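You operate a simulated robot arm through the tools that you are given. There is no shell and no other tool. Be economical: measure what you need, move in short steps, check, and stop when the job is done.

You run a simulated two-armed robot. Do the job below in one go: nothing can be reset, and whatever is moved stays where it is left.

TASK
Pick up the purple cone from the grey bench with one hand, pass it to the other hand and put it on the white bench. Set down upright: purple cone.

It is judged by the outcome, as a careful person would: the job done as asked, and still so three seconds after it is handed in. It fails if anything else is knocked over, pushed out of place, dropped, spilled or broken.

THE ROBOT
Two 6-joint arms with two-finger parallel grippers on one trunk, on a base that drives. Base frame: it is fixed to the floor where the robot stands at the start and does not move with it; the origin is under the middle of the robot, x ahead of it, y to its left, z up; the surface under the hand at the start is at about z = 840. Readings come in mm, rad, newtons and seconds.
The left shoulder is at the start at [60, 187, 1122], the right one opposite. With the tool pointing down near the work surface each hand reaches from about 260 to 620 mm from the robot's upright axis, wherever it stands, measured 20 degrees to its own side. Places, roughly: white bench [200, -900, 800]. Payload 1.57 kg a hand.
The TCP of each hand is the grasp point between the finger pads, 30 mm short of the fingertips. In the tool frame z runs along the fingers and y along their closing line. The gripper opens to 110 mm. The fingers are 24 mm wide and 12 mm thick; the gripper's body (48 by 112 mm) begins 78 mm behind the TCP.
Orientation is told as [roll, pitch, yaw] about the base's x, y, z axes, in that order, counted from this pose: with the fingers straight down and closing along the base's y, the tool's x points along the base's -x, its y along +y and its z along -z.

THE INTERFACE
- The arms move only by the tool apply_moves. It takes "left_motion", "right_motion" or both (then of equal length, played together; a hand with none holds still); each is a list of rows, each a list of 3 entries, a list of its own where there are three numbers: the finger opening in cm, from 0 to 11, then the shift along the tool's x, y, z in units of 400 mm (1.0 is 400 mm), then the turn, a rotation vector about the tool's x, y, z in units of 45 degrees (1.0 is 45 degrees). In form: [[claw, [dx, dy, dz], [rx, ry, rz]], ...]. A call has 1 to 10 rows; each row is the pose to reach, as a shift and turn from the pose commanded when the call began, along the tool's axes at that moment. A call with a number of a shift or a turn outside -1 to 1 is refused whole. Rows are played at 5 a second. More than 50 mm and 0.15 rad between two rows, or a gripper value outside its range, and nothing of the call is played. A pose out of reach is approached as far as the arm can. The call stops where the force on the tool passes 40 N (or 10 N more than at its start, if that is more) or the arm is blocked; 0.2 s more then pass. The fingers move at their own pace (about 153 mm/s each) and stop on an object; they squeeze with about 26 N. The grip force told is the motor's: it shows also when the fingers shut on nothing. Time passes only in rows, and 0.2 s behind the last, so rows that repeat a pose let the fingers close. It gives the time, the measured TCP pose, the force on the tool (base axes), the opening and the grip force at its end, in the units of the frame above (readings bear some noise), with the torque about the TCP (base axes, N m) and any sound that the robot's microphone picked up.
- Cameras (640 x 400 px; columns grow to the right, rows downward): "scene" is now at [-14.3, -47.5, 1651]; the picture's right is [-0.70, -0.71, 0.00], its down [-0.62, 0.61, -0.49] and it looks along [0.35, -0.35, -0.87] (base axes); focal length 280 px, centre (320, 200). "left" rides on the left gripper at [70, -16, -141] in its tool frame; the picture's right is [0.23, 0.97, 0.00], its down [-0.86, 0.20, -0.48] and it looks along [-0.47, 0.11, 0.88] (tool axes); focal length 222 px, centre (320, 200). "right" rides on the right gripper at [70, 16, -141] in its tool frame; the picture's right is [-0.23, 0.97, 0.00], its down [-0.86, -0.20, -0.48] and it looks along [-0.47, -0.11, 0.88] (tool axes); focal length 222 px, centre (320, 200). There is no depth. A picture from a camera that has moved, and an enlarged one, comes with that camera's place and axes in the base frame and with its lens.
- get_image(camera): a new picture of that camera. It takes no simulated time.
- raise_lower(by): slides the trunk up (or, below 0, down) by that many mm; the arms and the scene camera ride with it, the base frame stays. It gives what a move gives, with no picture.
- base_move(legs): drives the robot by 1 to 6 legs, each [ahead, left, turn to the left] in mm, mm and rad, along the robot's own axes; the way and the turn of a leg run together, so that a leg with both is an arc; at most 1500 mm and 3.142 rad a leg. The arms and the cameras ride along, it lands a little off, and it stops where it bumps. It gives what a move gives.
- aim_head(pan, tilt): turns the head with the scene camera to pan (to the left, within 1.501 rad either way) and tilt (down, from -0.506 to 1.204), counted from straight ahead of the robot. It gives what a move gives.
- enlarge(camera, box): a new picture of the part [left, top, right, bottom] of that camera's present view, enlarged. It takes no simulated time.
- finish_job(): hands the job in; it is judged then, once.

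Go step by step. Nothing tells you exact positions but the pictures and the camera data: compare them with the known pose of the tool, close in by small moves and look again before you grip or let go. The budget is 120 turns and 108 pictures, counting those below and the enlarged ones. Unless the task says otherwise, let go and move clear before handing in, and close with one line.

The tools are called after "Request:" by a JSON object that holds its "method" and its "body". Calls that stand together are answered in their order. apply_moves: Moves the arms, as the interface text tells. Its arguments: {"type":"object","properties":{"left_motion":{"type":"array","items":{"type":"array"}},"right_motion":{"type":"array","items":{"type":"array"}}},"required":[]} The other tools are called the same way: raise_lower (by) slides the trunk up or down; base_move (legs) drives the base; aim_head (pan, tilt) turns the head that bears the scene camera; get_image (camera) takes a picture; enlarge (camera, box) takes an enlarged picture of a part of a camera's view; finish_job () hands the job in.

At the start:

```text
t: 0.0
left_position: [405.2, -19.8, 1127.7]
left_orientation: [0.0, 0.002, 0.002]
left_contact_force: [-0.4, -0.2, 0.3]
left_moment: [-0.01, -0.01, -0.02]
left_opening: 109.8
left_grip_force: 0.0
right_position: [310.3, -367.7, 1134.0]
right_orientation: [0.0, 0.001, -0.001]
right_contact_force: [0.0, 0.0, 0.1]
right_moment: [-0.01, -0.03, 0.0]
right_opening: 110.2
right_grip_force: 0.1
trunk travel left (down, up): [-750.0, 240.0]
robot x, y, heading: [2.7, -0.0, 0.001]
head pan, tilt: [-0.78, 1.056]
```

scene: 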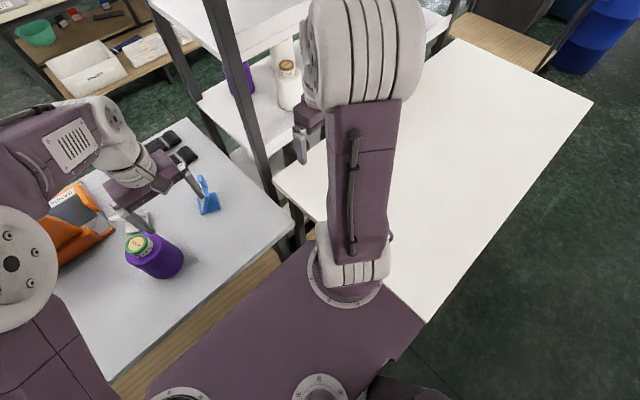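
right: 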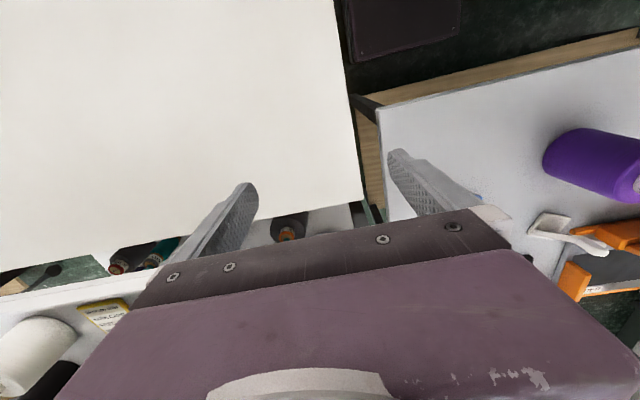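
left: 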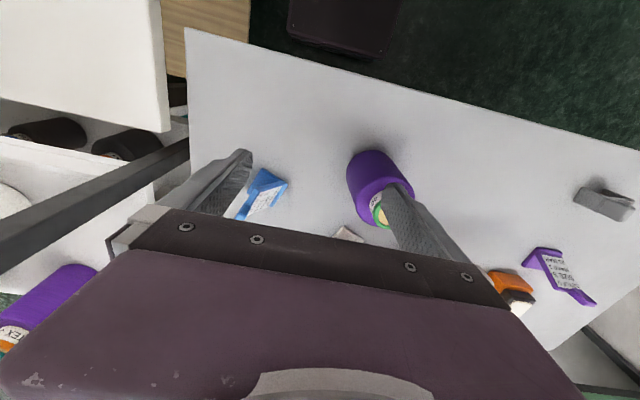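

The purple cone stands on the grey bench at about [480, 100]. The white bench lies to the right, from y≈-320 on, and looks empty. I'll look closer to get the cone's shape and its neighbours.

Request:
{"method": "enlarge", "body": {"camera": "left", "box": [220, 120, 480, 280]}}

Request:
{"method": "enlarge", "body": {"camera": "scene", "box": [40, 120, 300, 320]}}

```text
2.46 times, centred on (350, 200) of left
camera zoom: at [335.3, -35.6, 1268.7], right [-0.23, 0.97, 0.0], down [0.86, 0.2, 0.48], along [0.47, 0.11, -0.88], focal length 547 px, centre (246, 200)
```

zoom: 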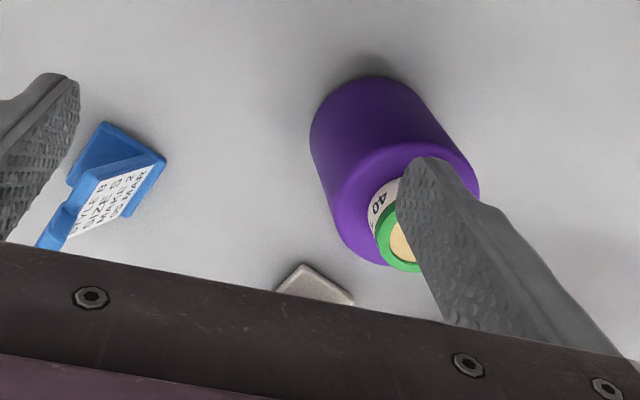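

```text
2.00 times, centred on (170, 220) of scene
camera zoom: at [-14.3, -47.5, 1651.0], right [-0.7, -0.71, 0.0], down [-0.62, 0.61, -0.49], along [0.35, -0.35, -0.87], focal length 559 px, centre (620, 160)
```

zoom: 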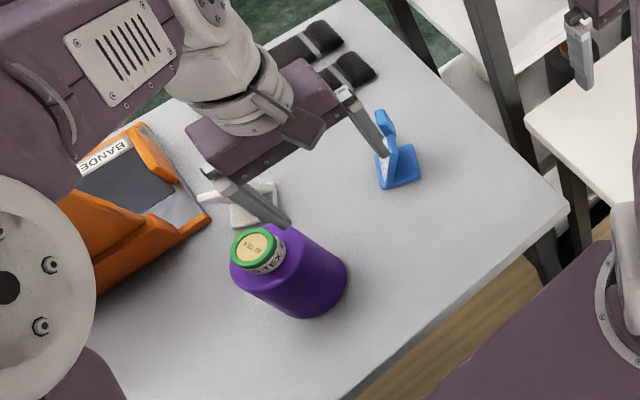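

The "cone" is a thread spool, roughly 90–105 mm wide with a narrower green-topped core. I'll aim the head at it and back the left hand away a little to measure it properly.

Request:
{"method": "aim_head", "body": {"pan": 0.2, "tilt": 0.95}}

Request:
{"method": "apply_moves", "body": {"left_motion": [[11, [0.1, 0, 0], [0, 0, 0]], [11, [0.2, 0, 0], [0, 0, 0]], [11, [0.3, 0, 0], [0, 0, 0]], [11, [0.3, 0.1, 0], [0, 0, 0]], [11, [0.3, 0.2, 0], [0, 0, 0]], [11, [0.3, 0.3, 0], [0, 0, 0]]]}}

Request:
{"method": "get_image", "body": {"camera": "scene"}}

Request:
{"method": "get_image", "body": {"camera": "left"}}

```text
t: 1.2
left_position: [405.7, -18.8, 1127.2]
left_orientation: [-0.001, 0.0, -0.001]
left_contact_force: [-0.1, 1.1, -0.1]
left_moment: [-0.01, -0.01, 0.03]
left_opening: 110.0
left_grip_force: 0.0
right_position: [309.4, -367.2, 1135.1]
right_orientation: [-0.001, -0.001, -0.001]
right_contact_force: [0.5, -0.4, 0.4]
right_moment: [-0.01, 0.0, 0.0]
right_opening: 110.1
right_grip_force: 0.1
trunk travel left (down, up): [-750.0, 240.0]
robot x, y, heading: [2.5, 2.9, 0.002]
head pan, tilt: [0.201, 0.949]
```

```text
t: 2.6
left_position: [284.0, 100.9, 1128.2]
left_orientation: [-0.001, -0.001, -0.002]
left_contact_force: [-0.2, 0.7, -0.5]
left_moment: [-0.03, -0.03, 0.0]
left_opening: 110.0
left_grip_force: 0.1
right_position: [308.7, -366.7, 1135.0]
right_orientation: [-0.001, 0.001, 0.002]
right_contact_force: [0.0, 0.1, -0.5]
right_moment: [-0.01, 0.0, 0.0]
right_opening: 110.0
right_grip_force: 0.1
trunk travel left (down, up): [-750.0, 240.0]
robot x, y, heading: [-0.3, -1.4, 0.002]
head pan, tilt: [0.201, 0.949]
```

```text
102 pictures are left
camera scene: at [9.1, 14.6, 1658.3], right [0.2, -0.98, 0.0], down [-0.8, -0.16, -0.58], along [0.57, 0.12, -0.81], focal length 280 px, centre (320, 200)
```

scene: 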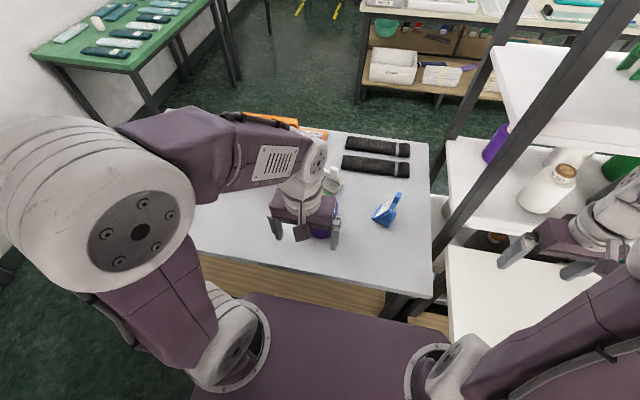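

```text
101 pictures are left
camera left: at [214.0, 85.1, 1269.2], right [-0.23, 0.97, 0.0], down [0.86, 0.2, 0.48], along [0.47, 0.11, -0.88], focal length 222 px, centre (320, 200)
```

left: 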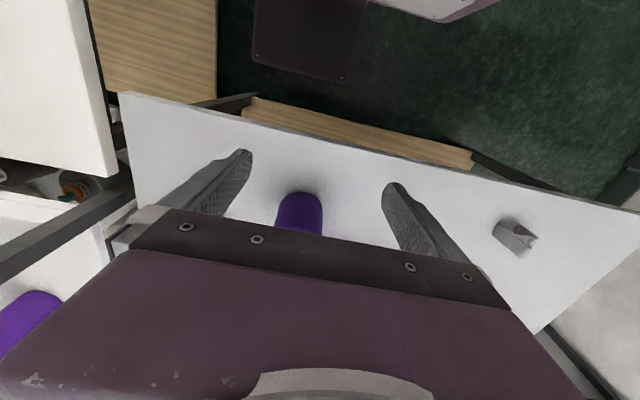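

The hand hides the cone from the scene camera, so I'll shift the hand further left.

Request:
{"method": "apply_moves", "body": {"left_motion": [[11, [0, 0.1, 0], [0, 0, 0]], [11, [0, 0.2, 0], [0, 0, 0]], [11, [0, 0.3, 0], [0, 0, 0]], [11, [0, 0.4, 0], [0, 0, 0]], [11, [0, 0.5, 0], [0, 0, 0]]]}}

Request:
{"method": "enlarge", "body": {"camera": "scene", "box": [220, 100, 460, 250]}}

Request:
{"method": "enlarge", "body": {"camera": "left", "box": [60, 80, 380, 280]}}

```text
t: 3.9
left_position: [285.0, 302.7, 1126.9]
left_orientation: [-0.002, 0.001, -0.004]
left_contact_force: [0.5, 0.3, -0.1]
left_moment: [-0.02, 0.02, 0.0]
left_opening: 110.0
left_grip_force: 0.0
right_position: [309.9, -366.0, 1135.2]
right_orientation: [-0.001, 0.0, -0.001]
right_contact_force: [0.3, 1.1, 0.4]
right_moment: [-0.03, 0.01, 0.03]
right_opening: 110.0
right_grip_force: 0.1
trunk travel left (down, up): [-750.0, 240.0]
robot x, y, heading: [1.5, -1.1, 0.001]
head pan, tilt: [0.201, 0.949]
```

```text
2.67 times, centred on (340, 175) of scene
camera zoom: at [10.3, 15.4, 1658.3], right [0.2, -0.98, 0.0], down [-0.8, -0.16, -0.58], along [0.57, 0.12, -0.81], focal length 745 px, centre (267, 267)
```

zoom: 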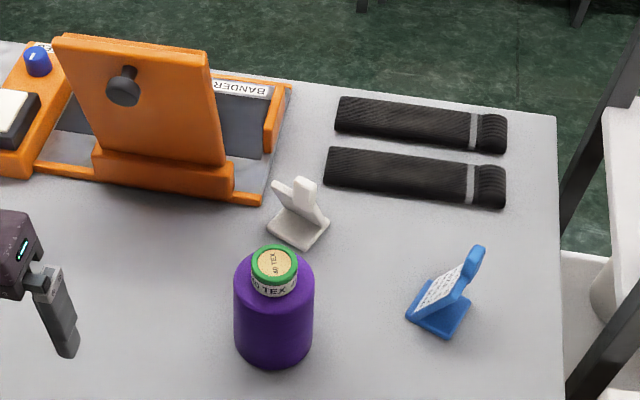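

```text
2.00 times, centred on (220, 180) of left
camera zoom: at [214.7, 286.5, 1268.3], right [-0.23, 0.97, 0.0], down [0.86, 0.2, 0.48], along [0.47, 0.11, -0.88], focal length 444 px, centre (520, 240)
```

zoom: 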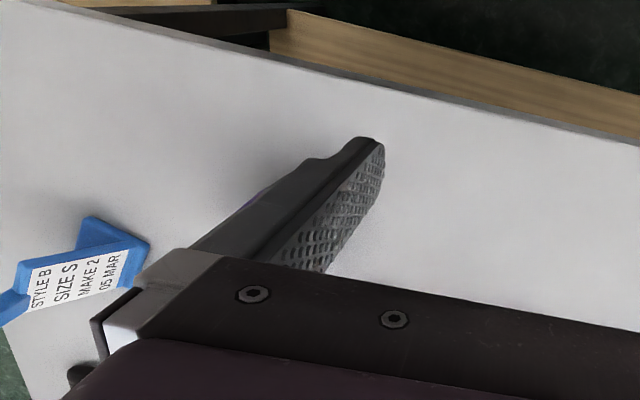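

The cone is about 96 mm wide and 120 mm tall. Its core is about 53 mm wide and tops out at z≈995, and the axis is near [486, 105].

My plan is for the left hand to grip the body with a forward-tilted hand. The right hand then takes the core from above and sets it down. First I tilt the left hand.

Request:
{"method": "apply_moves", "body": {"left_motion": [[11, [-0.02, -0.1, 0.03], [0, -0.175, 0]], [11, [-0.04, -0.2, 0.06], [0, -0.35, 0]], [11, [-0.06, -0.3, 0.09], [0, -0.525, 0]], [11, [-0.08, -0.4, 0.12], [0, -0.7, 0]], [11, [-0.1125, -0.495, 0.15], [0, -0.875, 0]]]}}

Request:
{"method": "get_image", "body": {"camera": "left"}}

Request:
{"method": "get_image", "body": {"camera": "scene"}}

```text
t: 5.0
left_position: [378.0, 63.8, 1066.6]
left_orientation: [0.274, -0.604, -0.359]
left_contact_force: [4.0, -7.9, 1.9]
left_moment: [0.44, 0.37, 0.55]
left_opening: 110.1
left_grip_force: 0.0
left hand out of reach, approached as far as the arm can: row 2, 3, 4, 5
right_position: [312.0, -368.6, 1133.4]
right_orientation: [0.001, 0.002, 0.0]
right_contact_force: [-0.5, -0.4, -0.7]
right_moment: [0.03, 0.01, 0.02]
right_opening: 110.0
right_grip_force: 0.0
trunk travel left (down, up): [-750.0, 240.0]
robot x, y, heading: [-1.1, 3.6, 0.002]
head pan, tilt: [0.201, 0.949]
```

```text
98 pictures are left
camera left: at [235.2, 60.3, 1136.0], right [0.02, 1.0, 0.09], down [0.41, -0.09, 0.91], along [0.91, 0.02, -0.41], focal length 222 px, centre (320, 200)
```

left: 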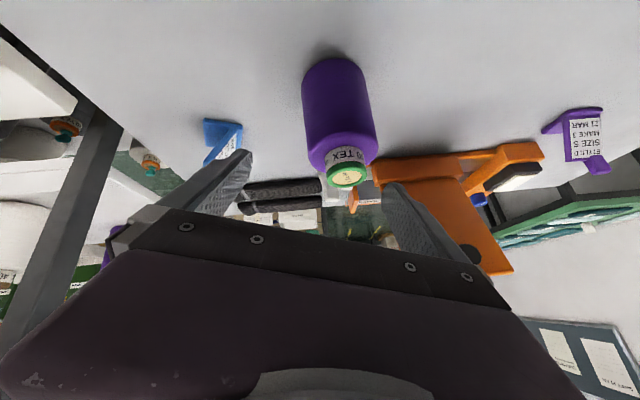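

```text
97 pictures are left
camera scene: at [11.7, 10.1, 1658.4], right [0.2, -0.98, 0.0], down [-0.8, -0.16, -0.58], along [0.57, 0.12, -0.81], focal length 280 px, centre (320, 200)
```

scene: 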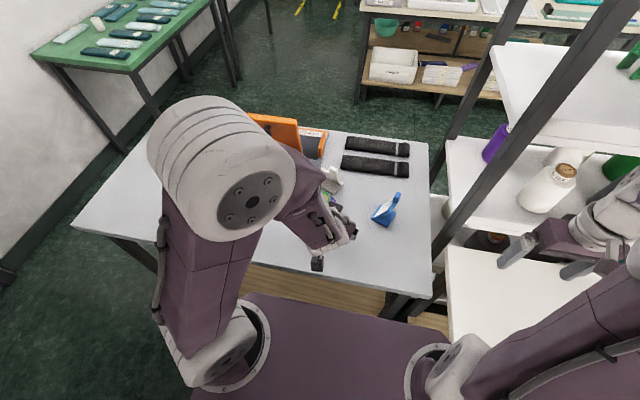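

The tilted pose was too close to the robot to reach. I'll move the target forward by 50 mm and see how the arm settles.

Request:
{"method": "apply_moves", "body": {"left_motion": [[11, [-0.0966, 0, 0.0794], [0, 0, 0]], [11, [-0.1545, 0, 0.127], [0, 0, 0]]]}}

```text
t: 5.7
left_position: [464.1, 51.7, 1072.3]
left_orientation: [0.0, -0.686, -0.001]
left_contact_force: [0.0, 0.0, -0.1]
left_moment: [-0.01, 0.01, 0.0]
left_opening: 109.9
left_grip_force: 0.0
right_position: [311.4, -367.5, 1134.1]
right_orientation: [0.002, 0.002, -0.001]
right_contact_force: [0.4, 0.1, -0.3]
right_moment: [0.0, 0.08, -0.02]
right_opening: 110.2
right_grip_force: 0.1
trunk travel left (down, up): [-750.0, 240.0]
robot x, y, heading: [-1.3, -1.9, -0.003]
head pan, tilt: [0.201, 0.949]
```

With the target further forward, the 39° tilt is reachable. Backing the base 100 mm gives room to approach the cone from the front.

Request:
{"method": "base_move", "body": {"legs": [[-100, 0, 0]]}}

Request:
{"method": "get_image", "body": {"camera": "left"}}

Request:
{"method": "get_image", "body": {"camera": "scene"}}

```text
t: 6.8
left_position: [364.3, 52.4, 1071.8]
left_orientation: [-0.002, -0.686, -0.002]
left_contact_force: [0.3, -0.1, -0.3]
left_moment: [-0.01, 0.01, 0.0]
left_opening: 109.8
left_grip_force: 0.0
right_position: [211.6, -368.5, 1134.0]
right_orientation: [-0.001, 0.002, -0.002]
right_contact_force: [0.8, -1.1, 0.8]
right_moment: [0.0, 0.01, 0.02]
right_opening: 110.2
right_grip_force: 0.0
trunk travel left (down, up): [-750.0, 240.0]
robot x, y, heading: [-100.0, -0.1, -0.003]
head pan, tilt: [0.201, 0.949]
```

```text
96 pictures are left
camera left: at [220.2, 35.7, 1136.6], right [-0.17, 0.97, -0.14], down [0.36, 0.2, 0.91], along [0.92, 0.11, -0.38], focal length 222 px, centre (320, 200)
```

left: 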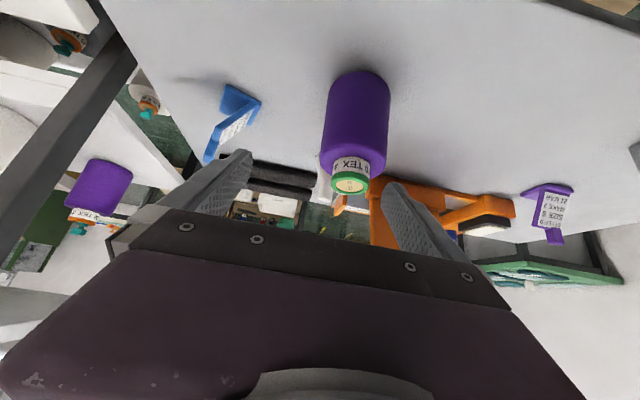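

```text
95 pictures are left
camera scene: at [-88.0, 13.3, 1658.3], right [0.2, -0.98, 0.0], down [-0.8, -0.16, -0.58], along [0.57, 0.12, -0.81], focal length 280 px, centre (320, 200)
```

scene: 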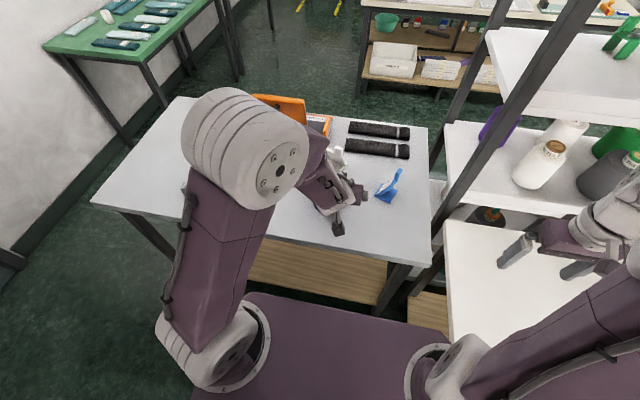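

The left camera agrees on an axis of about [483, 104]. I'll tilt to about 55°, line up in y and lower the hand in front of the cone.

Request:
{"method": "apply_moves", "body": {"left_motion": [[11, [0.03, 0.05, 0.05], [0, -0.12, 0]], [11, [0.06, 0.1, 0.1], [0, -0.24, 0]], [11, [0.09, 0.13, 0.15], [0, -0.349, 0]], [11, [0.123, 0.13, 0.19], [0, -0.349, 0]], [11, [0.123, 0.13, 0.19], [0, -0.349, 0]]]}}

Request:
{"method": "get_image", "body": {"camera": "left"}}

Request:
{"method": "get_image", "body": {"camera": "scene"}}

```text
t: 8.0
left_position: [414.6, 80.8, 1023.2]
left_orientation: [0.071, -0.942, -0.047]
left_contact_force: [0.2, -1.1, 0.1]
left_moment: [0.0, 0.0, -0.02]
left_opening: 109.7
left_grip_force: 0.0
left hand out of reach, approached as far as the arm can: row 2, 3, 4, 5
right_position: [209.7, -367.0, 1135.1]
right_orientation: [0.0, -0.001, 0.0]
right_contact_force: [0.9, 0.1, -0.1]
right_moment: [0.01, 0.0, 0.03]
right_opening: 110.0
right_grip_force: 0.1
trunk travel left (down, up): [-750.0, 240.0]
robot x, y, heading: [-100.4, -1.8, -0.0]
head pan, tilt: [0.201, 0.949]
```

```text
94 pictures are left
camera left: at [259.4, 60.3, 1049.4], right [-0.14, 0.98, -0.14], down [0.11, 0.16, 0.98], along [0.98, 0.12, -0.13], focal length 222 px, centre (320, 200)
```

left: 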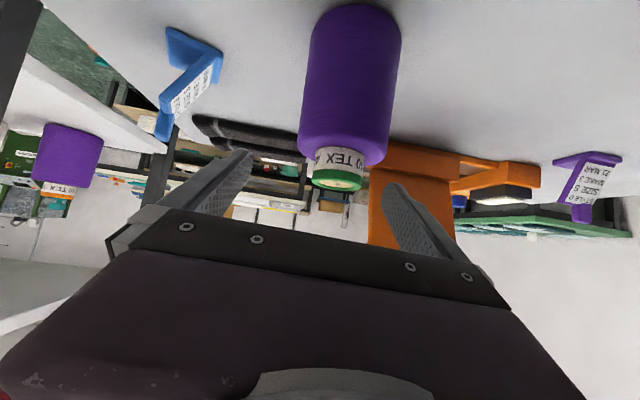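

```text
93 pictures are left
camera scene: at [-90.5, 13.5, 1658.3], right [0.2, -0.98, 0.0], down [-0.8, -0.16, -0.58], along [0.57, 0.12, -0.81], focal length 280 px, centre (320, 200)
```

scene: 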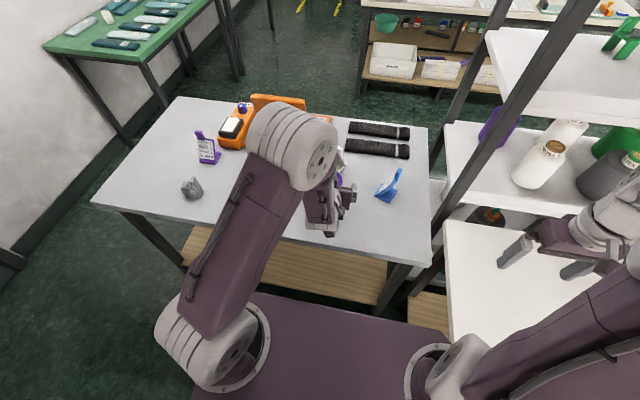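

It is still too close for this tilt. I'll back another 100 mm.

Request:
{"method": "base_move", "body": {"legs": [[-100, 0, 0]]}}

Request:
{"method": "apply_moves", "body": {"left_motion": [[11, [0, 0, 0], [0, 0, 0]], [11, [0, 0, 0], [0, 0, 0]]]}}

```text
t: 9.2
left_position: [314.7, 79.0, 1022.7]
left_orientation: [0.07, -0.94, -0.048]
left_contact_force: [0.0, 0.3, 0.3]
left_moment: [0.02, 0.02, -0.01]
left_opening: 110.2
left_grip_force: 0.0
right_position: [109.4, -368.6, 1133.8]
right_orientation: [-0.001, 0.003, -0.001]
right_contact_force: [0.2, 1.2, 0.2]
right_moment: [0.02, -0.04, -0.03]
right_opening: 110.1
right_grip_force: 0.1
trunk travel left (down, up): [-750.0, 240.0]
robot x, y, heading: [-203.0, -3.2, -0.0]
head pan, tilt: [0.201, 0.949]
```

```text
t: 9.8
left_position: [315.7, 77.8, 1022.4]
left_orientation: [0.07, -0.942, -0.048]
left_contact_force: [-0.1, 0.0, -1.1]
left_moment: [-0.03, 0.01, 0.02]
left_opening: 110.1
left_grip_force: 0.0
right_position: [109.0, -368.0, 1134.3]
right_orientation: [0.0, 0.0, -0.002]
right_contact_force: [-0.3, 0.2, 0.2]
right_moment: [0.0, 0.01, 0.0]
right_opening: 110.2
right_grip_force: 0.1
trunk travel left (down, up): [-750.0, 240.0]
robot x, y, heading: [-200.0, 1.1, -0.008]
head pan, tilt: [0.201, 0.949]
```

Request:
{"method": "apply_moves", "body": {"left_motion": [[11, [-0.012, 0.03, 0.1], [0, 0, 0]], [11, [-0.0246, 0.0625, 0.197], [0, 0, 0]], [11, [-0.0246, 0.0625, 0.197], [0, 0, 0]]]}}

Request:
{"method": "get_image", "body": {"camera": "left"}}

```text
t: 10.6
left_position: [384.0, 105.1, 985.8]
left_orientation: [0.072, -0.942, -0.049]
left_contact_force: [-0.1, -0.3, 0.2]
left_moment: [-0.02, 0.0, 0.0]
left_opening: 109.9
left_grip_force: 0.0
right_position: [106.3, -367.9, 1133.8]
right_orientation: [0.0, -0.003, -0.004]
right_contact_force: [-0.7, -0.2, -0.1]
right_moment: [0.0, 0.01, -0.03]
right_opening: 109.8
right_grip_force: 0.1
trunk travel left (down, up): [-750.0, 240.0]
robot x, y, heading: [-200.7, 1.1, -0.002]
head pan, tilt: [0.201, 0.949]
```

```text
92 pictures are left
camera left: at [228.1, 85.9, 1011.9], right [-0.14, 0.98, -0.14], down [0.12, 0.16, 0.98], along [0.98, 0.12, -0.14], focal length 222 px, centre (320, 200)
```

left: 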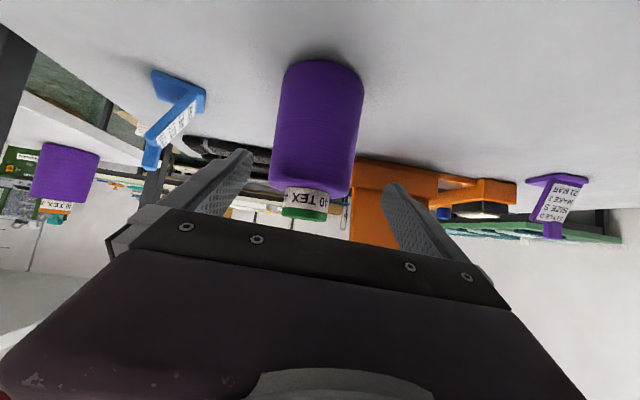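

The pose is reached. I'll zoom in to fix the cone's width and centre line accurately, because it nearly fills the gripper opening.

Request:
{"method": "apply_moves", "body": {"left_motion": [[11, [0, 0, 0], [0.041, 0, -0.037]], [11, [0, 0, 0], [0.041, 0, -0.037]]]}}

Request:
{"method": "enlarge", "body": {"camera": "left", "box": [220, 40, 420, 240]}}

```text
t: 11.2
left_position: [391.7, 98.9, 990.6]
left_orientation: [0.019, -0.937, -0.012]
left_contact_force: [-0.3, 0.0, 0.7]
left_moment: [-0.02, 0.0, 0.0]
left_opening: 110.2
left_grip_force: 0.1
left hand out of reach, approached as far as the arm can: row 1, 2
right_position: [108.4, -367.7, 1135.7]
right_orientation: [0.001, 0.0, -0.004]
right_contact_force: [0.3, 0.5, -0.2]
right_moment: [-0.02, -0.01, -0.03]
right_opening: 110.3
right_grip_force: 0.1
trunk travel left (down, up): [-750.0, 240.0]
robot x, y, heading: [-202.8, 2.7, -0.005]
head pan, tilt: [0.201, 0.949]
```

```text
2.00 times, centred on (320, 140) of left
camera zoom: at [235.3, 81.4, 1017.7], right [-0.14, 0.98, -0.17], down [0.12, 0.19, 0.97], along [0.98, 0.12, -0.14], focal length 444 px, centre (320, 320)
```

zoom: 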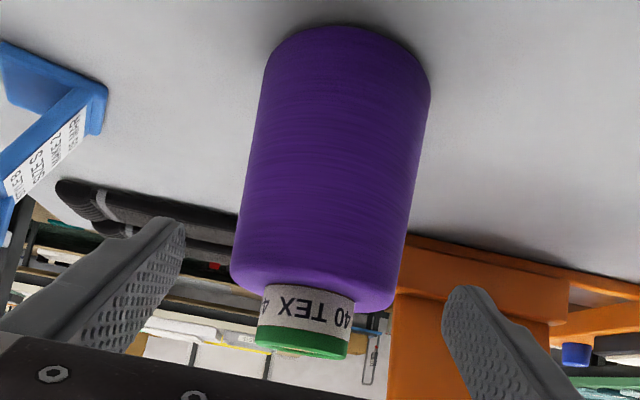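

The width is about 96 mm and the axis is at y≈104. I'll advance to just short of the cone and re-check alignment.

Request:
{"method": "apply_moves", "body": {"left_motion": [[11, [0.008, 0.0125, 0.04], [0, 0, 0]], [11, [0.0167, 0.0125, 0.083], [0, 0, 0]], [11, [0.0167, 0.0125, 0.083], [0, 0, 0]]]}}

Request:
{"method": "get_image", "body": {"camera": "left"}}

```text
t: 11.9
left_position: [415.5, 103.3, 965.6]
left_orientation: [0.015, -0.938, -0.009]
left_contact_force: [-0.7, 0.2, 0.5]
left_moment: [-0.04, 0.01, -0.03]
left_opening: 109.9
left_grip_force: 0.1
left hand out of reach, approached as far as the arm can: row 1
right_position: [107.1, -366.8, 1134.1]
right_orientation: [-0.001, 0.001, -0.003]
right_contact_force: [-0.3, -0.1, -0.3]
right_moment: [-0.01, -0.02, -0.01]
right_opening: 110.0
right_grip_force: 0.1
trunk travel left (down, up): [-750.0, 240.0]
robot x, y, heading: [-199.2, 1.6, -0.006]
head pan, tilt: [0.201, 0.949]
```

```text
90 pictures are left
camera left: at [258.5, 85.4, 992.6], right [-0.14, 0.97, -0.17], down [0.12, 0.19, 0.97], along [0.98, 0.11, -0.14], focal length 222 px, centre (320, 200)
```

left: 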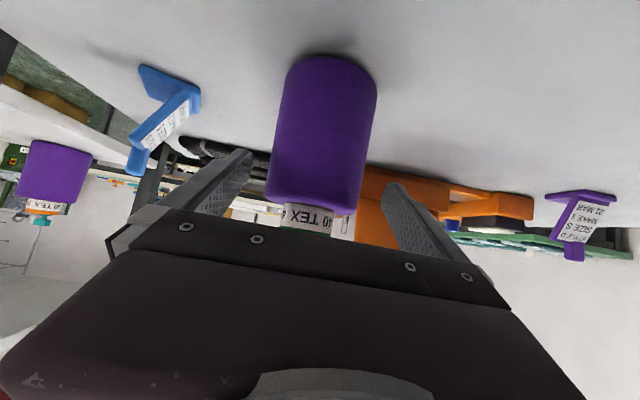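

The fingers straddle the cone symmetrically, so I'll advance further down and forward.

Request:
{"method": "apply_moves", "body": {"left_motion": [[11, [0.0095, 0.002, 0.05], [0, 0, 0]], [11, [0.019, 0.002, 0.1], [0, 0, 0]], [11, [0.0285, 0.002, 0.145], [0, 0, 0]], [11, [0.0285, 0.002, 0.145], [0, 0, 0]]]}}

Request:
{"method": "get_image", "body": {"camera": "left"}}

Request:
{"method": "get_image", "body": {"camera": "scene"}}

```text
t: 12.9
left_position: [454.2, 105.6, 921.7]
left_orientation: [-0.002, -0.941, 0.003]
left_contact_force: [0.2, 0.2, 0.5]
left_moment: [-0.01, -0.02, -0.01]
left_opening: 110.1
left_grip_force: 0.1
right_position: [108.6, -368.0, 1134.5]
right_orientation: [-0.002, 0.001, -0.003]
right_contact_force: [-0.1, -0.7, 0.5]
right_moment: [-0.01, 0.02, -0.02]
right_opening: 109.7
right_grip_force: 0.0
trunk travel left (down, up): [-750.0, 240.0]
robot x, y, heading: [-199.1, -0.6, -0.002]
head pan, tilt: [0.201, 0.949]
```

```text
89 pictures are left
camera left: at [298.4, 89.1, 948.5], right [-0.13, 0.97, -0.18], down [0.12, 0.2, 0.97], along [0.98, 0.11, -0.14], focal length 222 px, centre (320, 200)
```

left: 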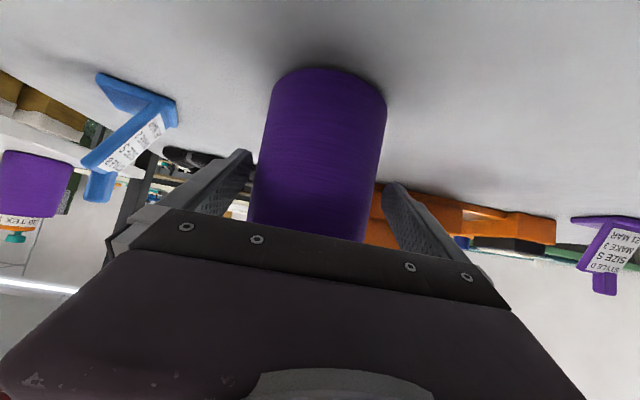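

```text
88 pictures are left
camera scene: at [-190.5, 13.7, 1658.3], right [0.2, -0.98, 0.0], down [-0.8, -0.16, -0.58], along [0.57, 0.11, -0.81], focal length 280 px, centre (320, 200)
```

scene: 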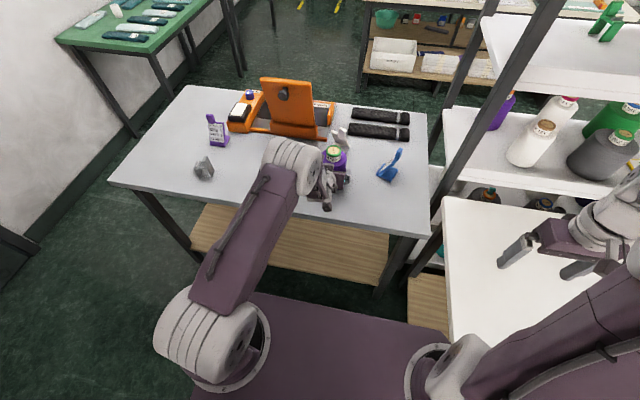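

Request:
{"method": "enlarge", "body": {"camera": "left", "box": [220, 60, 420, 240]}}

Request:
{"method": "enlarge", "body": {"camera": "scene", "box": [290, 120, 390, 220]}}

```text
2.22 times, centred on (320, 150) of left
camera zoom: at [298.4, 89.1, 948.5], right [-0.13, 0.97, -0.18], down [0.12, 0.2, 0.97], along [0.98, 0.11, -0.14], focal length 494 px, centre (320, 311)
```

zoom: 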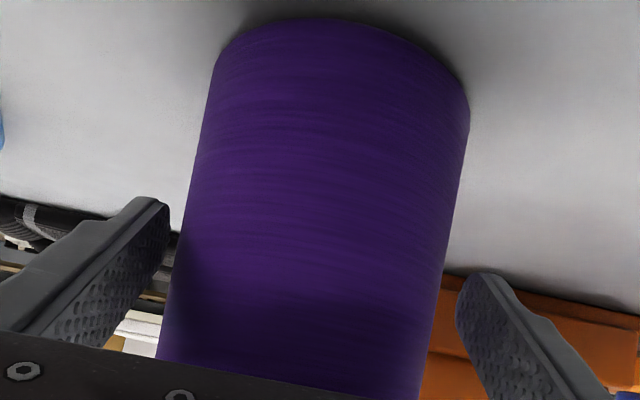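

```text
4.00 times, centred on (340, 170) of scene
camera zoom: at [-190.5, 13.7, 1658.3], right [0.2, -0.98, 0.0], down [-0.8, -0.16, -0.58], along [0.57, 0.11, -0.81], focal length 1118 px, centre (240, 320)
```

zoom: 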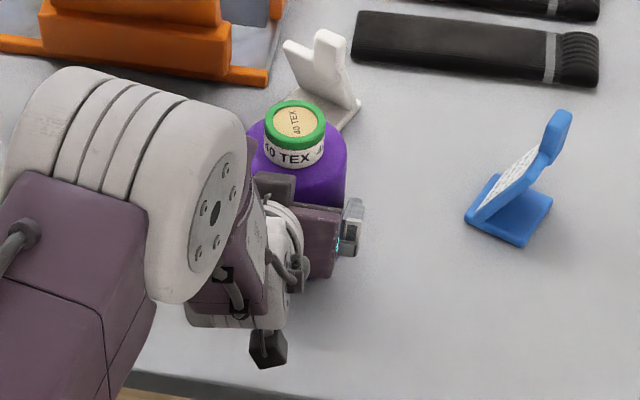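

Both gaps look equal, so I'll do the last bit of the approach.

Request:
{"method": "apply_moves", "body": {"left_motion": [[11, [0.006, -0.002, 0.04], [0, 0, 0]], [11, [0.012, -0.003, 0.077], [0, 0, 0]], [11, [0.012, -0.003, 0.077], [0, 0, 0]]]}}

Request:
{"method": "enlarge", "body": {"camera": "left", "box": [220, 60, 420, 240]}}

Request:
{"method": "enlarge", "body": {"camera": "scene", "box": [290, 120, 390, 220]}}

```text
t: 13.8
left_position: [476.9, 103.2, 899.3]
left_orientation: [-0.002, -0.941, 0.002]
left_contact_force: [0.3, 0.4, -0.8]
left_moment: [-0.01, -0.01, -0.02]
left_opening: 110.2
left_grip_force: 0.0
right_position: [108.5, -367.0, 1135.0]
right_orientation: [0.0, 0.0, -0.002]
right_contact_force: [0.3, -0.6, -0.2]
right_moment: [0.0, -0.03, 0.05]
right_opening: 110.0
right_grip_force: 0.1
trunk travel left (down, up): [-750.0, 240.0]
robot x, y, heading: [-201.0, 1.7, -0.005]
head pan, tilt: [0.201, 0.949]
```

```text
2.22 times, centred on (320, 150) of left
camera zoom: at [319.9, 86.6, 926.7], right [-0.13, 0.97, -0.18], down [0.12, 0.2, 0.97], along [0.98, 0.11, -0.14], focal length 494 px, centre (320, 311)
```

zoom: 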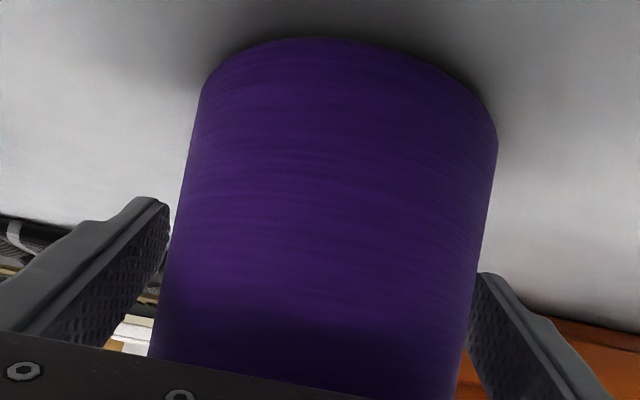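

```text
4.00 times, centred on (340, 170) of scene
camera zoom: at [-190.9, 13.7, 1658.3], right [0.2, -0.98, 0.0], down [-0.8, -0.16, -0.58], along [0.57, 0.11, -0.81], focal length 1118 px, centre (240, 320)
```

zoom: 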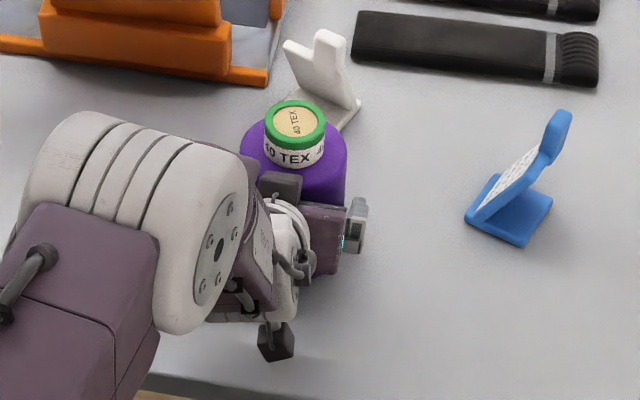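

The cone hasn't been disturbed. Now I'll close the left hand on it.

Request:
{"method": "apply_moves", "body": {"left_motion": [[9.5, [0, 0, 0], [0, 0, 0]], [8, [0, 0, 0], [0, 0, 0]], [7, [0, 0, 0], [0, 0, 0]], [7, [0, 0, 0], [0, 0, 0]]]}}

```text
t: 14.8
left_position: [475.5, 102.6, 900.3]
left_orientation: [-0.001, -0.942, 0.001]
left_contact_force: [0.0, -2.0, -0.1]
left_moment: [-0.1, -0.02, -0.02]
left_opening: 96.6
left_grip_force: 25.2
right_position: [108.6, -368.1, 1134.1]
right_orientation: [0.0, 0.0, -0.003]
right_contact_force: [0.1, 0.1, -0.5]
right_moment: [0.0, -0.02, 0.01]
right_opening: 110.1
right_grip_force: 0.1
trunk travel left (down, up): [-750.0, 240.0]
robot x, y, heading: [-199.7, -1.1, -0.005]
head pan, tilt: [0.201, 0.949]
```

It is gripped at 96.6 mm. I'll lift it straight up by about 40 mm and check.

Request:
{"method": "apply_moves", "body": {"left_motion": [[5, [-0.02, 0, -0.0147], [0, 0, 0]], [5, [-0.04, 0, -0.0294], [0, 0, 0]], [5, [-0.081, 0, -0.0588], [0, 0, 0]], [5, [-0.081, 0, -0.0588], [0, 0, 0]]]}}

Request:
{"method": "enlarge", "body": {"camera": "scene", "box": [270, 100, 410, 240]}}

Request:
{"method": "get_image", "body": {"camera": "left"}}

```text
t: 15.8
left_position: [476.2, 103.2, 940.4]
left_orientation: [-0.001, -0.939, 0.004]
left_contact_force: [0.6, 0.2, -2.5]
left_moment: [-0.04, -0.01, -0.03]
left_opening: 96.4
left_grip_force: 26.2
right_position: [109.2, -366.8, 1134.7]
right_orientation: [0.001, -0.001, -0.003]
right_contact_force: [0.4, -0.4, 0.3]
right_moment: [0.03, 0.0, -0.02]
right_opening: 110.1
right_grip_force: 0.0
trunk travel left (down, up): [-750.0, 240.0]
robot x, y, heading: [-200.1, 1.6, -0.005]
head pan, tilt: [0.201, 0.949]
```

```text
2.86 times, centred on (340, 170) of scene
camera zoom: at [-189.5, 13.9, 1658.3], right [0.2, -0.98, 0.0], down [-0.8, -0.16, -0.58], along [0.57, 0.11, -0.81], focal length 799 px, centre (263, 286)
```

zoom: 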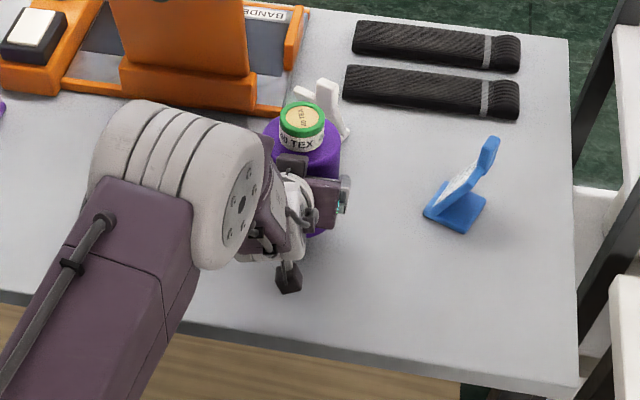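

```text
82 pictures are left
camera left: at [320.9, 87.6, 967.3], right [-0.13, 0.97, -0.18], down [0.12, 0.2, 0.97], along [0.98, 0.11, -0.14], focal length 222 px, centre (320, 200)
```

left: 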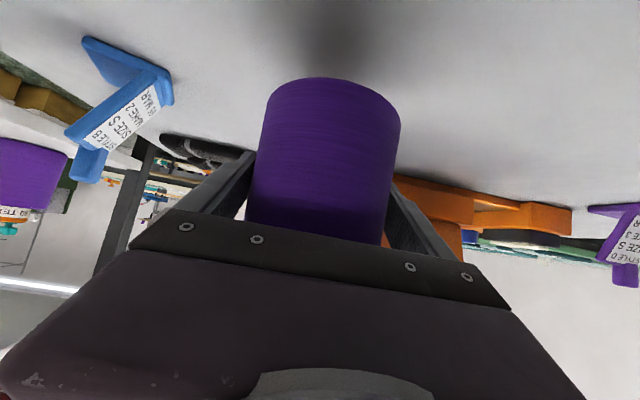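

The cone is held upright and is light, about 0.25 kg. I'll lift it well clear, then back the base so the handover happens away from the shelf post.

Request:
{"method": "apply_moves", "body": {"left_motion": [[5, [-0.056, 0, -0.04], [0, 0, 0]], [5, [-0.112, 0, -0.081], [0, 0, 0]], [5, [-0.168, 0, -0.122], [0, 0, 0]], [5, [-0.223, 0, -0.162], [0, 0, 0]], [5, [-0.223, 0, -0.162], [0, 0, 0]]]}}

Request:
{"method": "base_move", "body": {"legs": [[-100, 0, 0]]}}

Request:
{"method": "aim_head", "body": {"pan": -0.35, "tilt": 0.85}}

Request:
{"method": "get_image", "body": {"camera": "scene"}}

```text
t: 16.9
left_position: [477.4, 103.4, 1051.2]
left_orientation: [-0.003, -0.939, 0.001]
left_contact_force: [0.5, -0.5, -3.8]
left_moment: [0.03, 0.02, -0.01]
left_opening: 96.7
left_grip_force: 26.1
right_position: [108.6, -367.9, 1132.9]
right_orientation: [0.001, 0.003, -0.002]
right_contact_force: [0.2, -0.2, -0.6]
right_moment: [0.01, 0.0, 0.02]
right_opening: 109.9
right_grip_force: 0.0
trunk travel left (down, up): [-750.0, 240.0]
robot x, y, heading: [-199.1, -2.4, -0.002]
head pan, tilt: [0.201, 0.949]
```

```text
t: 18.1
left_position: [379.3, 104.2, 1050.6]
left_orientation: [-0.001, -0.939, 0.003]
left_contact_force: [0.7, -0.5, -3.9]
left_moment: [-0.02, 0.02, -0.02]
left_opening: 96.7
left_grip_force: 25.5
right_position: [10.8, -367.7, 1133.0]
right_orientation: [0.001, 0.001, -0.001]
right_contact_force: [-0.6, 0.4, -0.3]
right_moment: [0.02, 0.01, 0.01]
right_opening: 109.8
right_grip_force: 0.1
trunk travel left (down, up): [-750.0, 240.0]
robot x, y, heading: [-298.6, 2.0, -0.002]
head pan, tilt: [0.201, 0.949]
```

```text
t: 19.1
left_position: [378.8, 104.6, 1050.6]
left_orientation: [-0.002, -0.94, 0.003]
left_contact_force: [0.7, 0.0, -3.8]
left_moment: [-0.04, -0.01, -0.01]
left_opening: 96.4
left_grip_force: 26.7
right_position: [10.6, -366.7, 1134.2]
right_orientation: [0.0, 0.002, -0.002]
right_contact_force: [-0.2, 0.3, 0.4]
right_moment: [-0.01, 0.01, 0.01]
right_opening: 110.1
right_grip_force: 0.1
trunk travel left (down, up): [-750.0, 240.0]
robot x, y, heading: [-300.7, 3.9, -0.002]
head pan, tilt: [-0.351, 0.85]
```

```text
81 pictures are left
camera scene: at [-285.9, -27.1, 1665.8], right [-0.35, -0.94, 0.0], down [-0.71, 0.26, -0.66], along [0.62, -0.23, -0.75], focal length 280 px, centre (320, 200)
```

scene: 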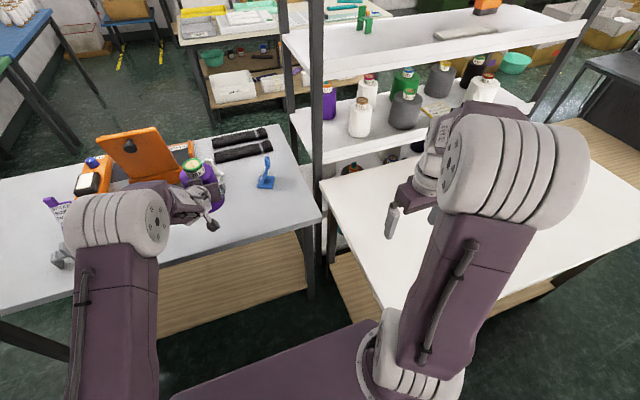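

The view is clear: the white bench is empty and the shelf stands behind it. I'll bring the cone toward the middle, turning the left hand a little so it points to the right.

Request:
{"method": "apply_moves", "body": {"left_motion": [[5, [0.022, -0.098, -0.03], [0.086, 0, 0.0625]], [5, [0.044, -0.196, -0.061], [0.172, 0, 0.125]], [5, [0.066, -0.294, -0.091], [0.258, 0, 0.1875]], [5, [0.088, -0.392, -0.121], [0.344, 0, 0.25]], [5, [0.11, -0.49, -0.152], [0.43, 0, 0.3125]], [5, [0.132, -0.5875, -0.182], [0.516, 0, 0.375]], [5, [0.132, -0.5875, -0.182], [0.516, 0, 0.375]]]}}

Request:
{"method": "get_image", "body": {"camera": "scene"}}

Request:
{"method": "get_image", "body": {"camera": "right"}}

```text
t: 20.7
left_position: [286.8, -141.1, 1051.3]
left_orientation: [0.008, -0.939, -0.499]
left_contact_force: [0.0, 0.6, -2.4]
left_moment: [0.02, 0.03, -0.01]
left_opening: 96.5
left_grip_force: 26.1
left hand out of reach, approached as far as the arm can: row 6, 7
right_position: [9.9, -367.9, 1134.1]
right_orientation: [0.001, -0.001, 0.0]
right_contact_force: [-0.4, -0.6, 0.1]
right_moment: [0.01, 0.03, 0.01]
right_opening: 110.1
right_grip_force: 0.0
trunk travel left (down, up): [-750.0, 240.0]
robot x, y, heading: [-298.7, -0.6, -0.001]
head pan, tilt: [-0.351, 0.85]
```

```text
80 pictures are left
camera scene: at [-286.8, -26.8, 1665.8], right [-0.35, -0.94, 0.0], down [-0.71, 0.26, -0.66], along [0.62, -0.23, -0.75], focal length 280 px, centre (320, 200)
```

scene: 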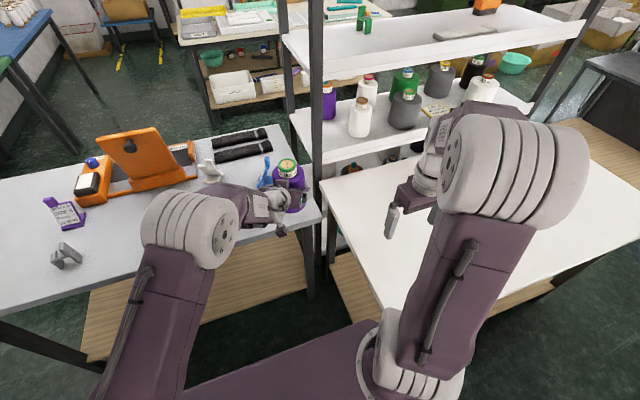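

```text
79 pictures are left
camera right: at [-59.3, -350.9, 1276.1], right [0.23, 0.97, 0.0], down [0.85, -0.2, 0.48], along [0.47, -0.11, -0.88], focal length 222 px, centre (320, 200)
```

right: 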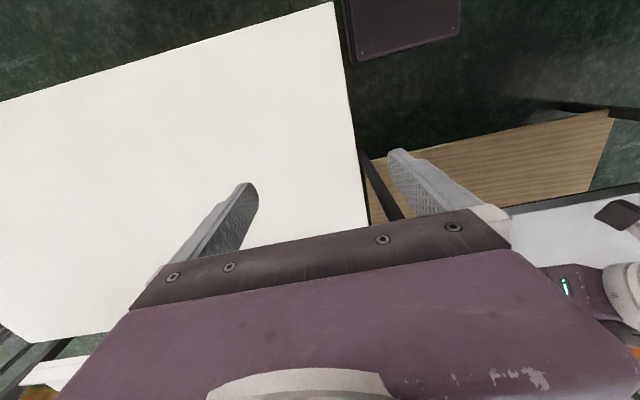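

The cone is now near [293, -144], with its base at about 991 and its top at about 1145. I'll bring the right hand up and over, stopping short of it.

Request:
{"method": "apply_moves", "body": {"right_motion": [[8, [-0.06, 0.03, -0.08], [0, 0, 0]], [8, [-0.15, 0.09, -0.14], [0, 0, 0]], [8, [-0.24, 0.15, -0.19], [0, 0, 0]], [8, [-0.33, 0.22, -0.23], [0, 0, 0]], [8, [-0.42, 0.29, -0.26], [0, 0, 0]], [8, [-0.51, 0.36, -0.28], [0, 0, 0]], [8, [-0.6, 0.42, -0.29], [0, 0, 0]], [8, [-0.6, 0.42, -0.29], [0, 0, 0]]]}}

Request:
{"method": "get_image", "body": {"camera": "right"}}

Request:
{"method": "get_image", "body": {"camera": "scene"}}

```text
t: 22.5
left_position: [286.8, -140.0, 1052.4]
left_orientation: [0.007, -0.94, -0.499]
left_contact_force: [-0.2, -0.8, -3.1]
left_moment: [-0.02, 0.04, 0.02]
left_opening: 96.5
left_grip_force: 25.6
right_position: [228.2, -211.5, 1247.4]
right_orientation: [-0.001, -0.002, -0.001]
right_contact_force: [0.1, -0.3, 0.0]
right_moment: [0.02, -0.05, -0.01]
right_opening: 80.1
right_grip_force: 0.1
right hand out of reach, approached as far as the arm can: row 7, 8
trunk travel left (down, up): [-750.0, 240.0]
robot x, y, heading: [-297.5, 0.2, -0.003]
head pan, tilt: [-0.351, 0.85]
```

```text
78 pictures are left
camera right: at [158.3, -195.2, 1389.3], right [0.23, 0.97, 0.0], down [0.85, -0.2, 0.48], along [0.47, -0.11, -0.88], focal length 222 px, centre (320, 200)
```

right: 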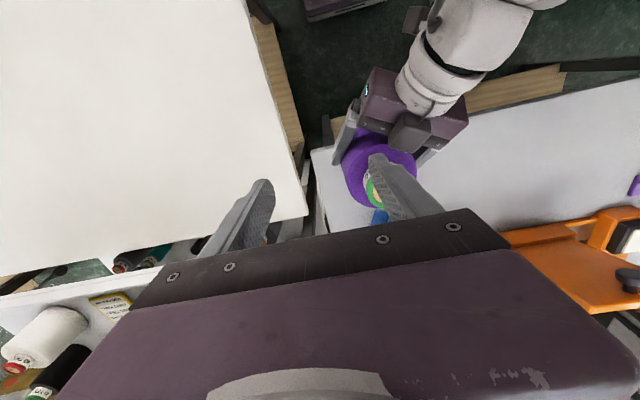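

```text
77 pictures are left
camera scene: at [-289.9, -27.6, 1665.8], right [-0.35, -0.94, 0.0], down [-0.7, 0.26, -0.66], along [0.62, -0.23, -0.75], focal length 280 px, centre (320, 200)
```

scene: 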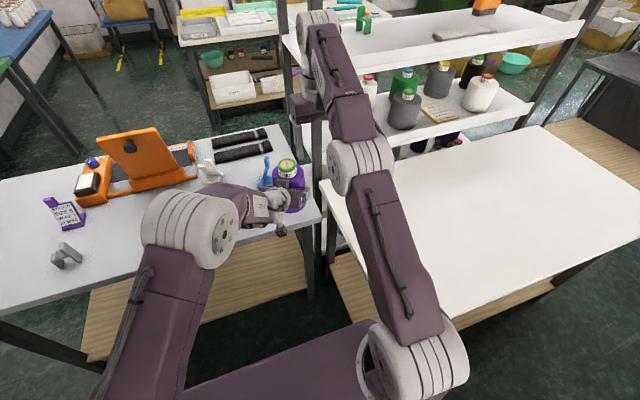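

The right arm can't reach that high and that far. I'll raise the trunk 60 mm and lower the left hand 150 mm, so the handover sits lower relative to the shoulders.

Request:
{"method": "raise_lower", "body": {"by": 60}}

Request:
{"method": "apply_moves", "body": {"left_motion": [[5, [0.076, 0, 0.055], [0, 0, 0]], [5, [0.152, 0, 0.11], [0, 0, 0]], [5, [0.228, 0, 0.165], [0, 0, 0]], [5, [0.304, 0, 0.22], [0, 0, 0]], [5, [0.304, 0, 0.22], [0, 0, 0]]]}}

Request:
{"method": "get_image", "body": {"camera": "scene"}}

Request:
{"method": "get_image", "body": {"camera": "right"}}

```text
t: 23.5
left_position: [287.3, -139.2, 1110.7]
left_orientation: [0.007, -0.936, -0.497]
left_contact_force: [-0.4, 0.7, -2.4]
left_moment: [-0.01, 0.04, 0.01]
left_opening: 96.6
left_grip_force: 25.9
right_position: [230.3, -211.1, 1305.0]
right_orientation: [-0.001, 0.0, 0.0]
right_contact_force: [0.0, 0.0, -0.5]
right_moment: [0.01, -0.02, 0.01]
right_opening: 80.0
right_grip_force: 0.0
trunk travel left (down, up): [-810.0, 180.0]
robot x, y, heading: [-300.8, 0.5, -0.003]
head pan, tilt: [-0.351, 0.85]
```

```text
t: 24.7
left_position: [267.8, -155.6, 969.7]
left_orientation: [0.016, -0.937, -0.498]
left_contact_force: [1.0, -0.1, -4.2]
left_moment: [0.02, 0.04, 0.03]
left_opening: 96.5
left_grip_force: 26.0
left hand out of reach, approached as far as the arm can: row 2, 3, 4, 5
right_position: [230.0, -211.8, 1307.2]
right_orientation: [0.0, 0.001, -0.002]
right_contact_force: [0.3, 0.3, 0.7]
right_moment: [-0.01, -0.02, 0.02]
right_opening: 80.0
right_grip_force: 0.0
trunk travel left (down, up): [-810.0, 180.0]
robot x, y, heading: [-300.1, 1.7, -0.001]
head pan, tilt: [-0.351, 0.85]
```

```text
76 pictures are left
camera scene: at [-286.9, -27.3, 1725.8], right [-0.35, -0.94, 0.0], down [-0.71, 0.26, -0.66], along [0.62, -0.23, -0.75], focal length 280 px, centre (320, 200)
```

scene: 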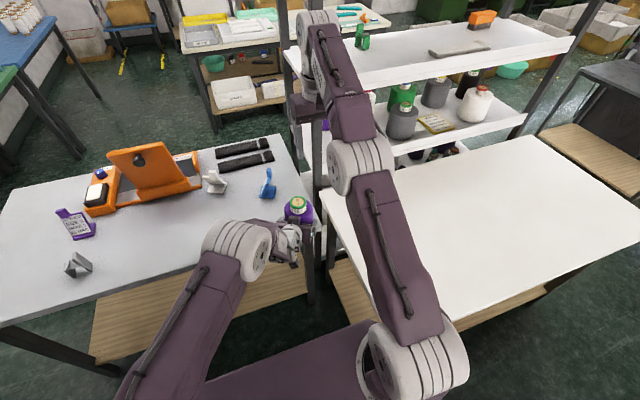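

```text
75 pictures are left
camera right: at [160.8, -195.3, 1448.4], right [0.23, 0.97, 0.0], down [0.85, -0.2, 0.48], along [0.47, -0.11, -0.88], focal length 222 px, centre (320, 200)
```

right: 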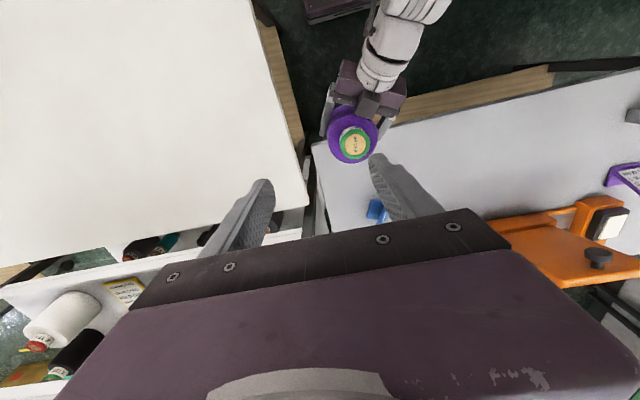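

The cone axis is now at about [272, -159] and the core top at about 1064, and both cameras agree. I'll bring the right hand over it, about 85 mm above.

Request:
{"method": "apply_moves", "body": {"right_motion": [[8, [0, 0, 0.1], [0, 0, 0]], [8, [0, 0, 0.2], [0, 0, 0]], [8, [-0.035, 0.045, 0.28], [0, 0, 0]], [8, [-0.07, 0.09, 0.34], [0, 0, 0]], [8, [-0.105, 0.1325, 0.3925], [0, 0, 0]], [8, [-0.105, 0.1325, 0.3925], [0, 0, 0]]]}}

Request:
{"method": "get_image", "body": {"camera": "right"}}

Request:
{"method": "get_image", "body": {"camera": "scene"}}

Request:
{"method": "get_image", "body": {"camera": "left"}}

```text
t: 26.1
left_position: [267.9, -156.2, 969.5]
left_orientation: [0.014, -0.935, -0.5]
left_contact_force: [-0.4, 0.1, -3.0]
left_moment: [0.0, 0.03, 0.0]
left_opening: 96.8
left_grip_force: 25.9
right_position: [270.2, -159.7, 1149.5]
right_orientation: [0.0, 0.001, -0.001]
right_contact_force: [-0.1, -0.9, 0.2]
right_moment: [-0.01, 0.04, 0.0]
right_opening: 79.9
right_grip_force: 0.1
trunk travel left (down, up): [-810.0, 180.0]
robot x, y, heading: [-295.9, 0.3, 0.004]
head pan, tilt: [-0.351, 0.85]
```

```text
74 pictures are left
camera right: at [201.0, -143.1, 1291.1], right [0.23, 0.97, 0.0], down [0.85, -0.2, 0.48], along [0.47, -0.11, -0.88], focal length 222 px, centre (320, 200)
```

right: 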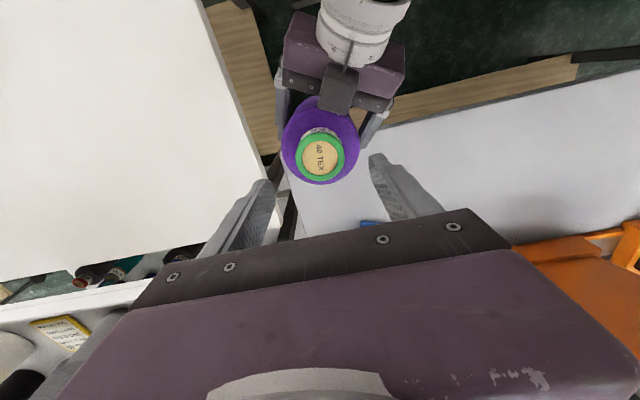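

```text
73 pictures are left
camera scene: at [-287.3, -27.7, 1725.8], right [-0.35, -0.94, 0.0], down [-0.7, 0.26, -0.66], along [0.62, -0.23, -0.75], focal length 280 px, centre (320, 200)
```

scene: 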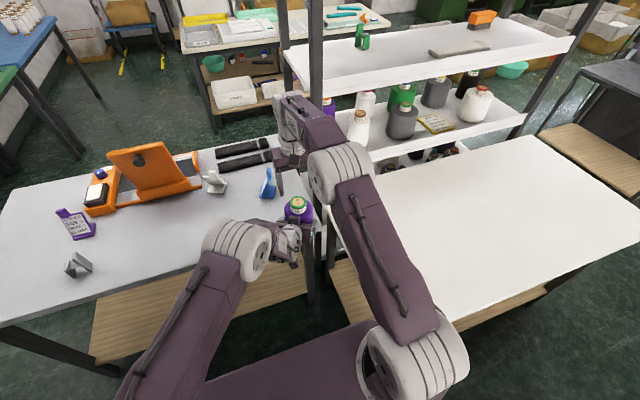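

```text
72 pictures are left
camera left: at [122.2, -98.3, 997.3], right [0.34, 0.93, -0.17], down [0.2, 0.11, 0.97], along [0.92, -0.36, -0.14], focal length 222 px, centre (320, 200)
```

left: 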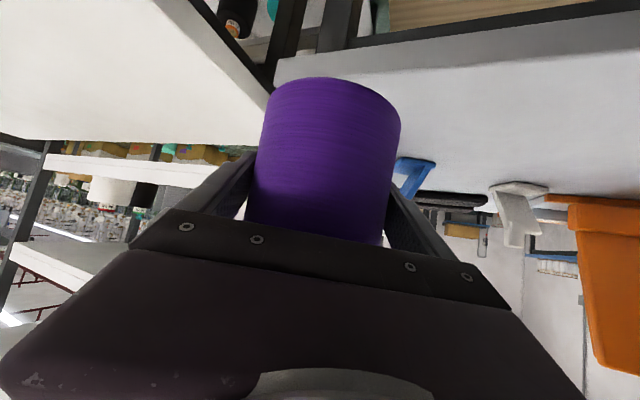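

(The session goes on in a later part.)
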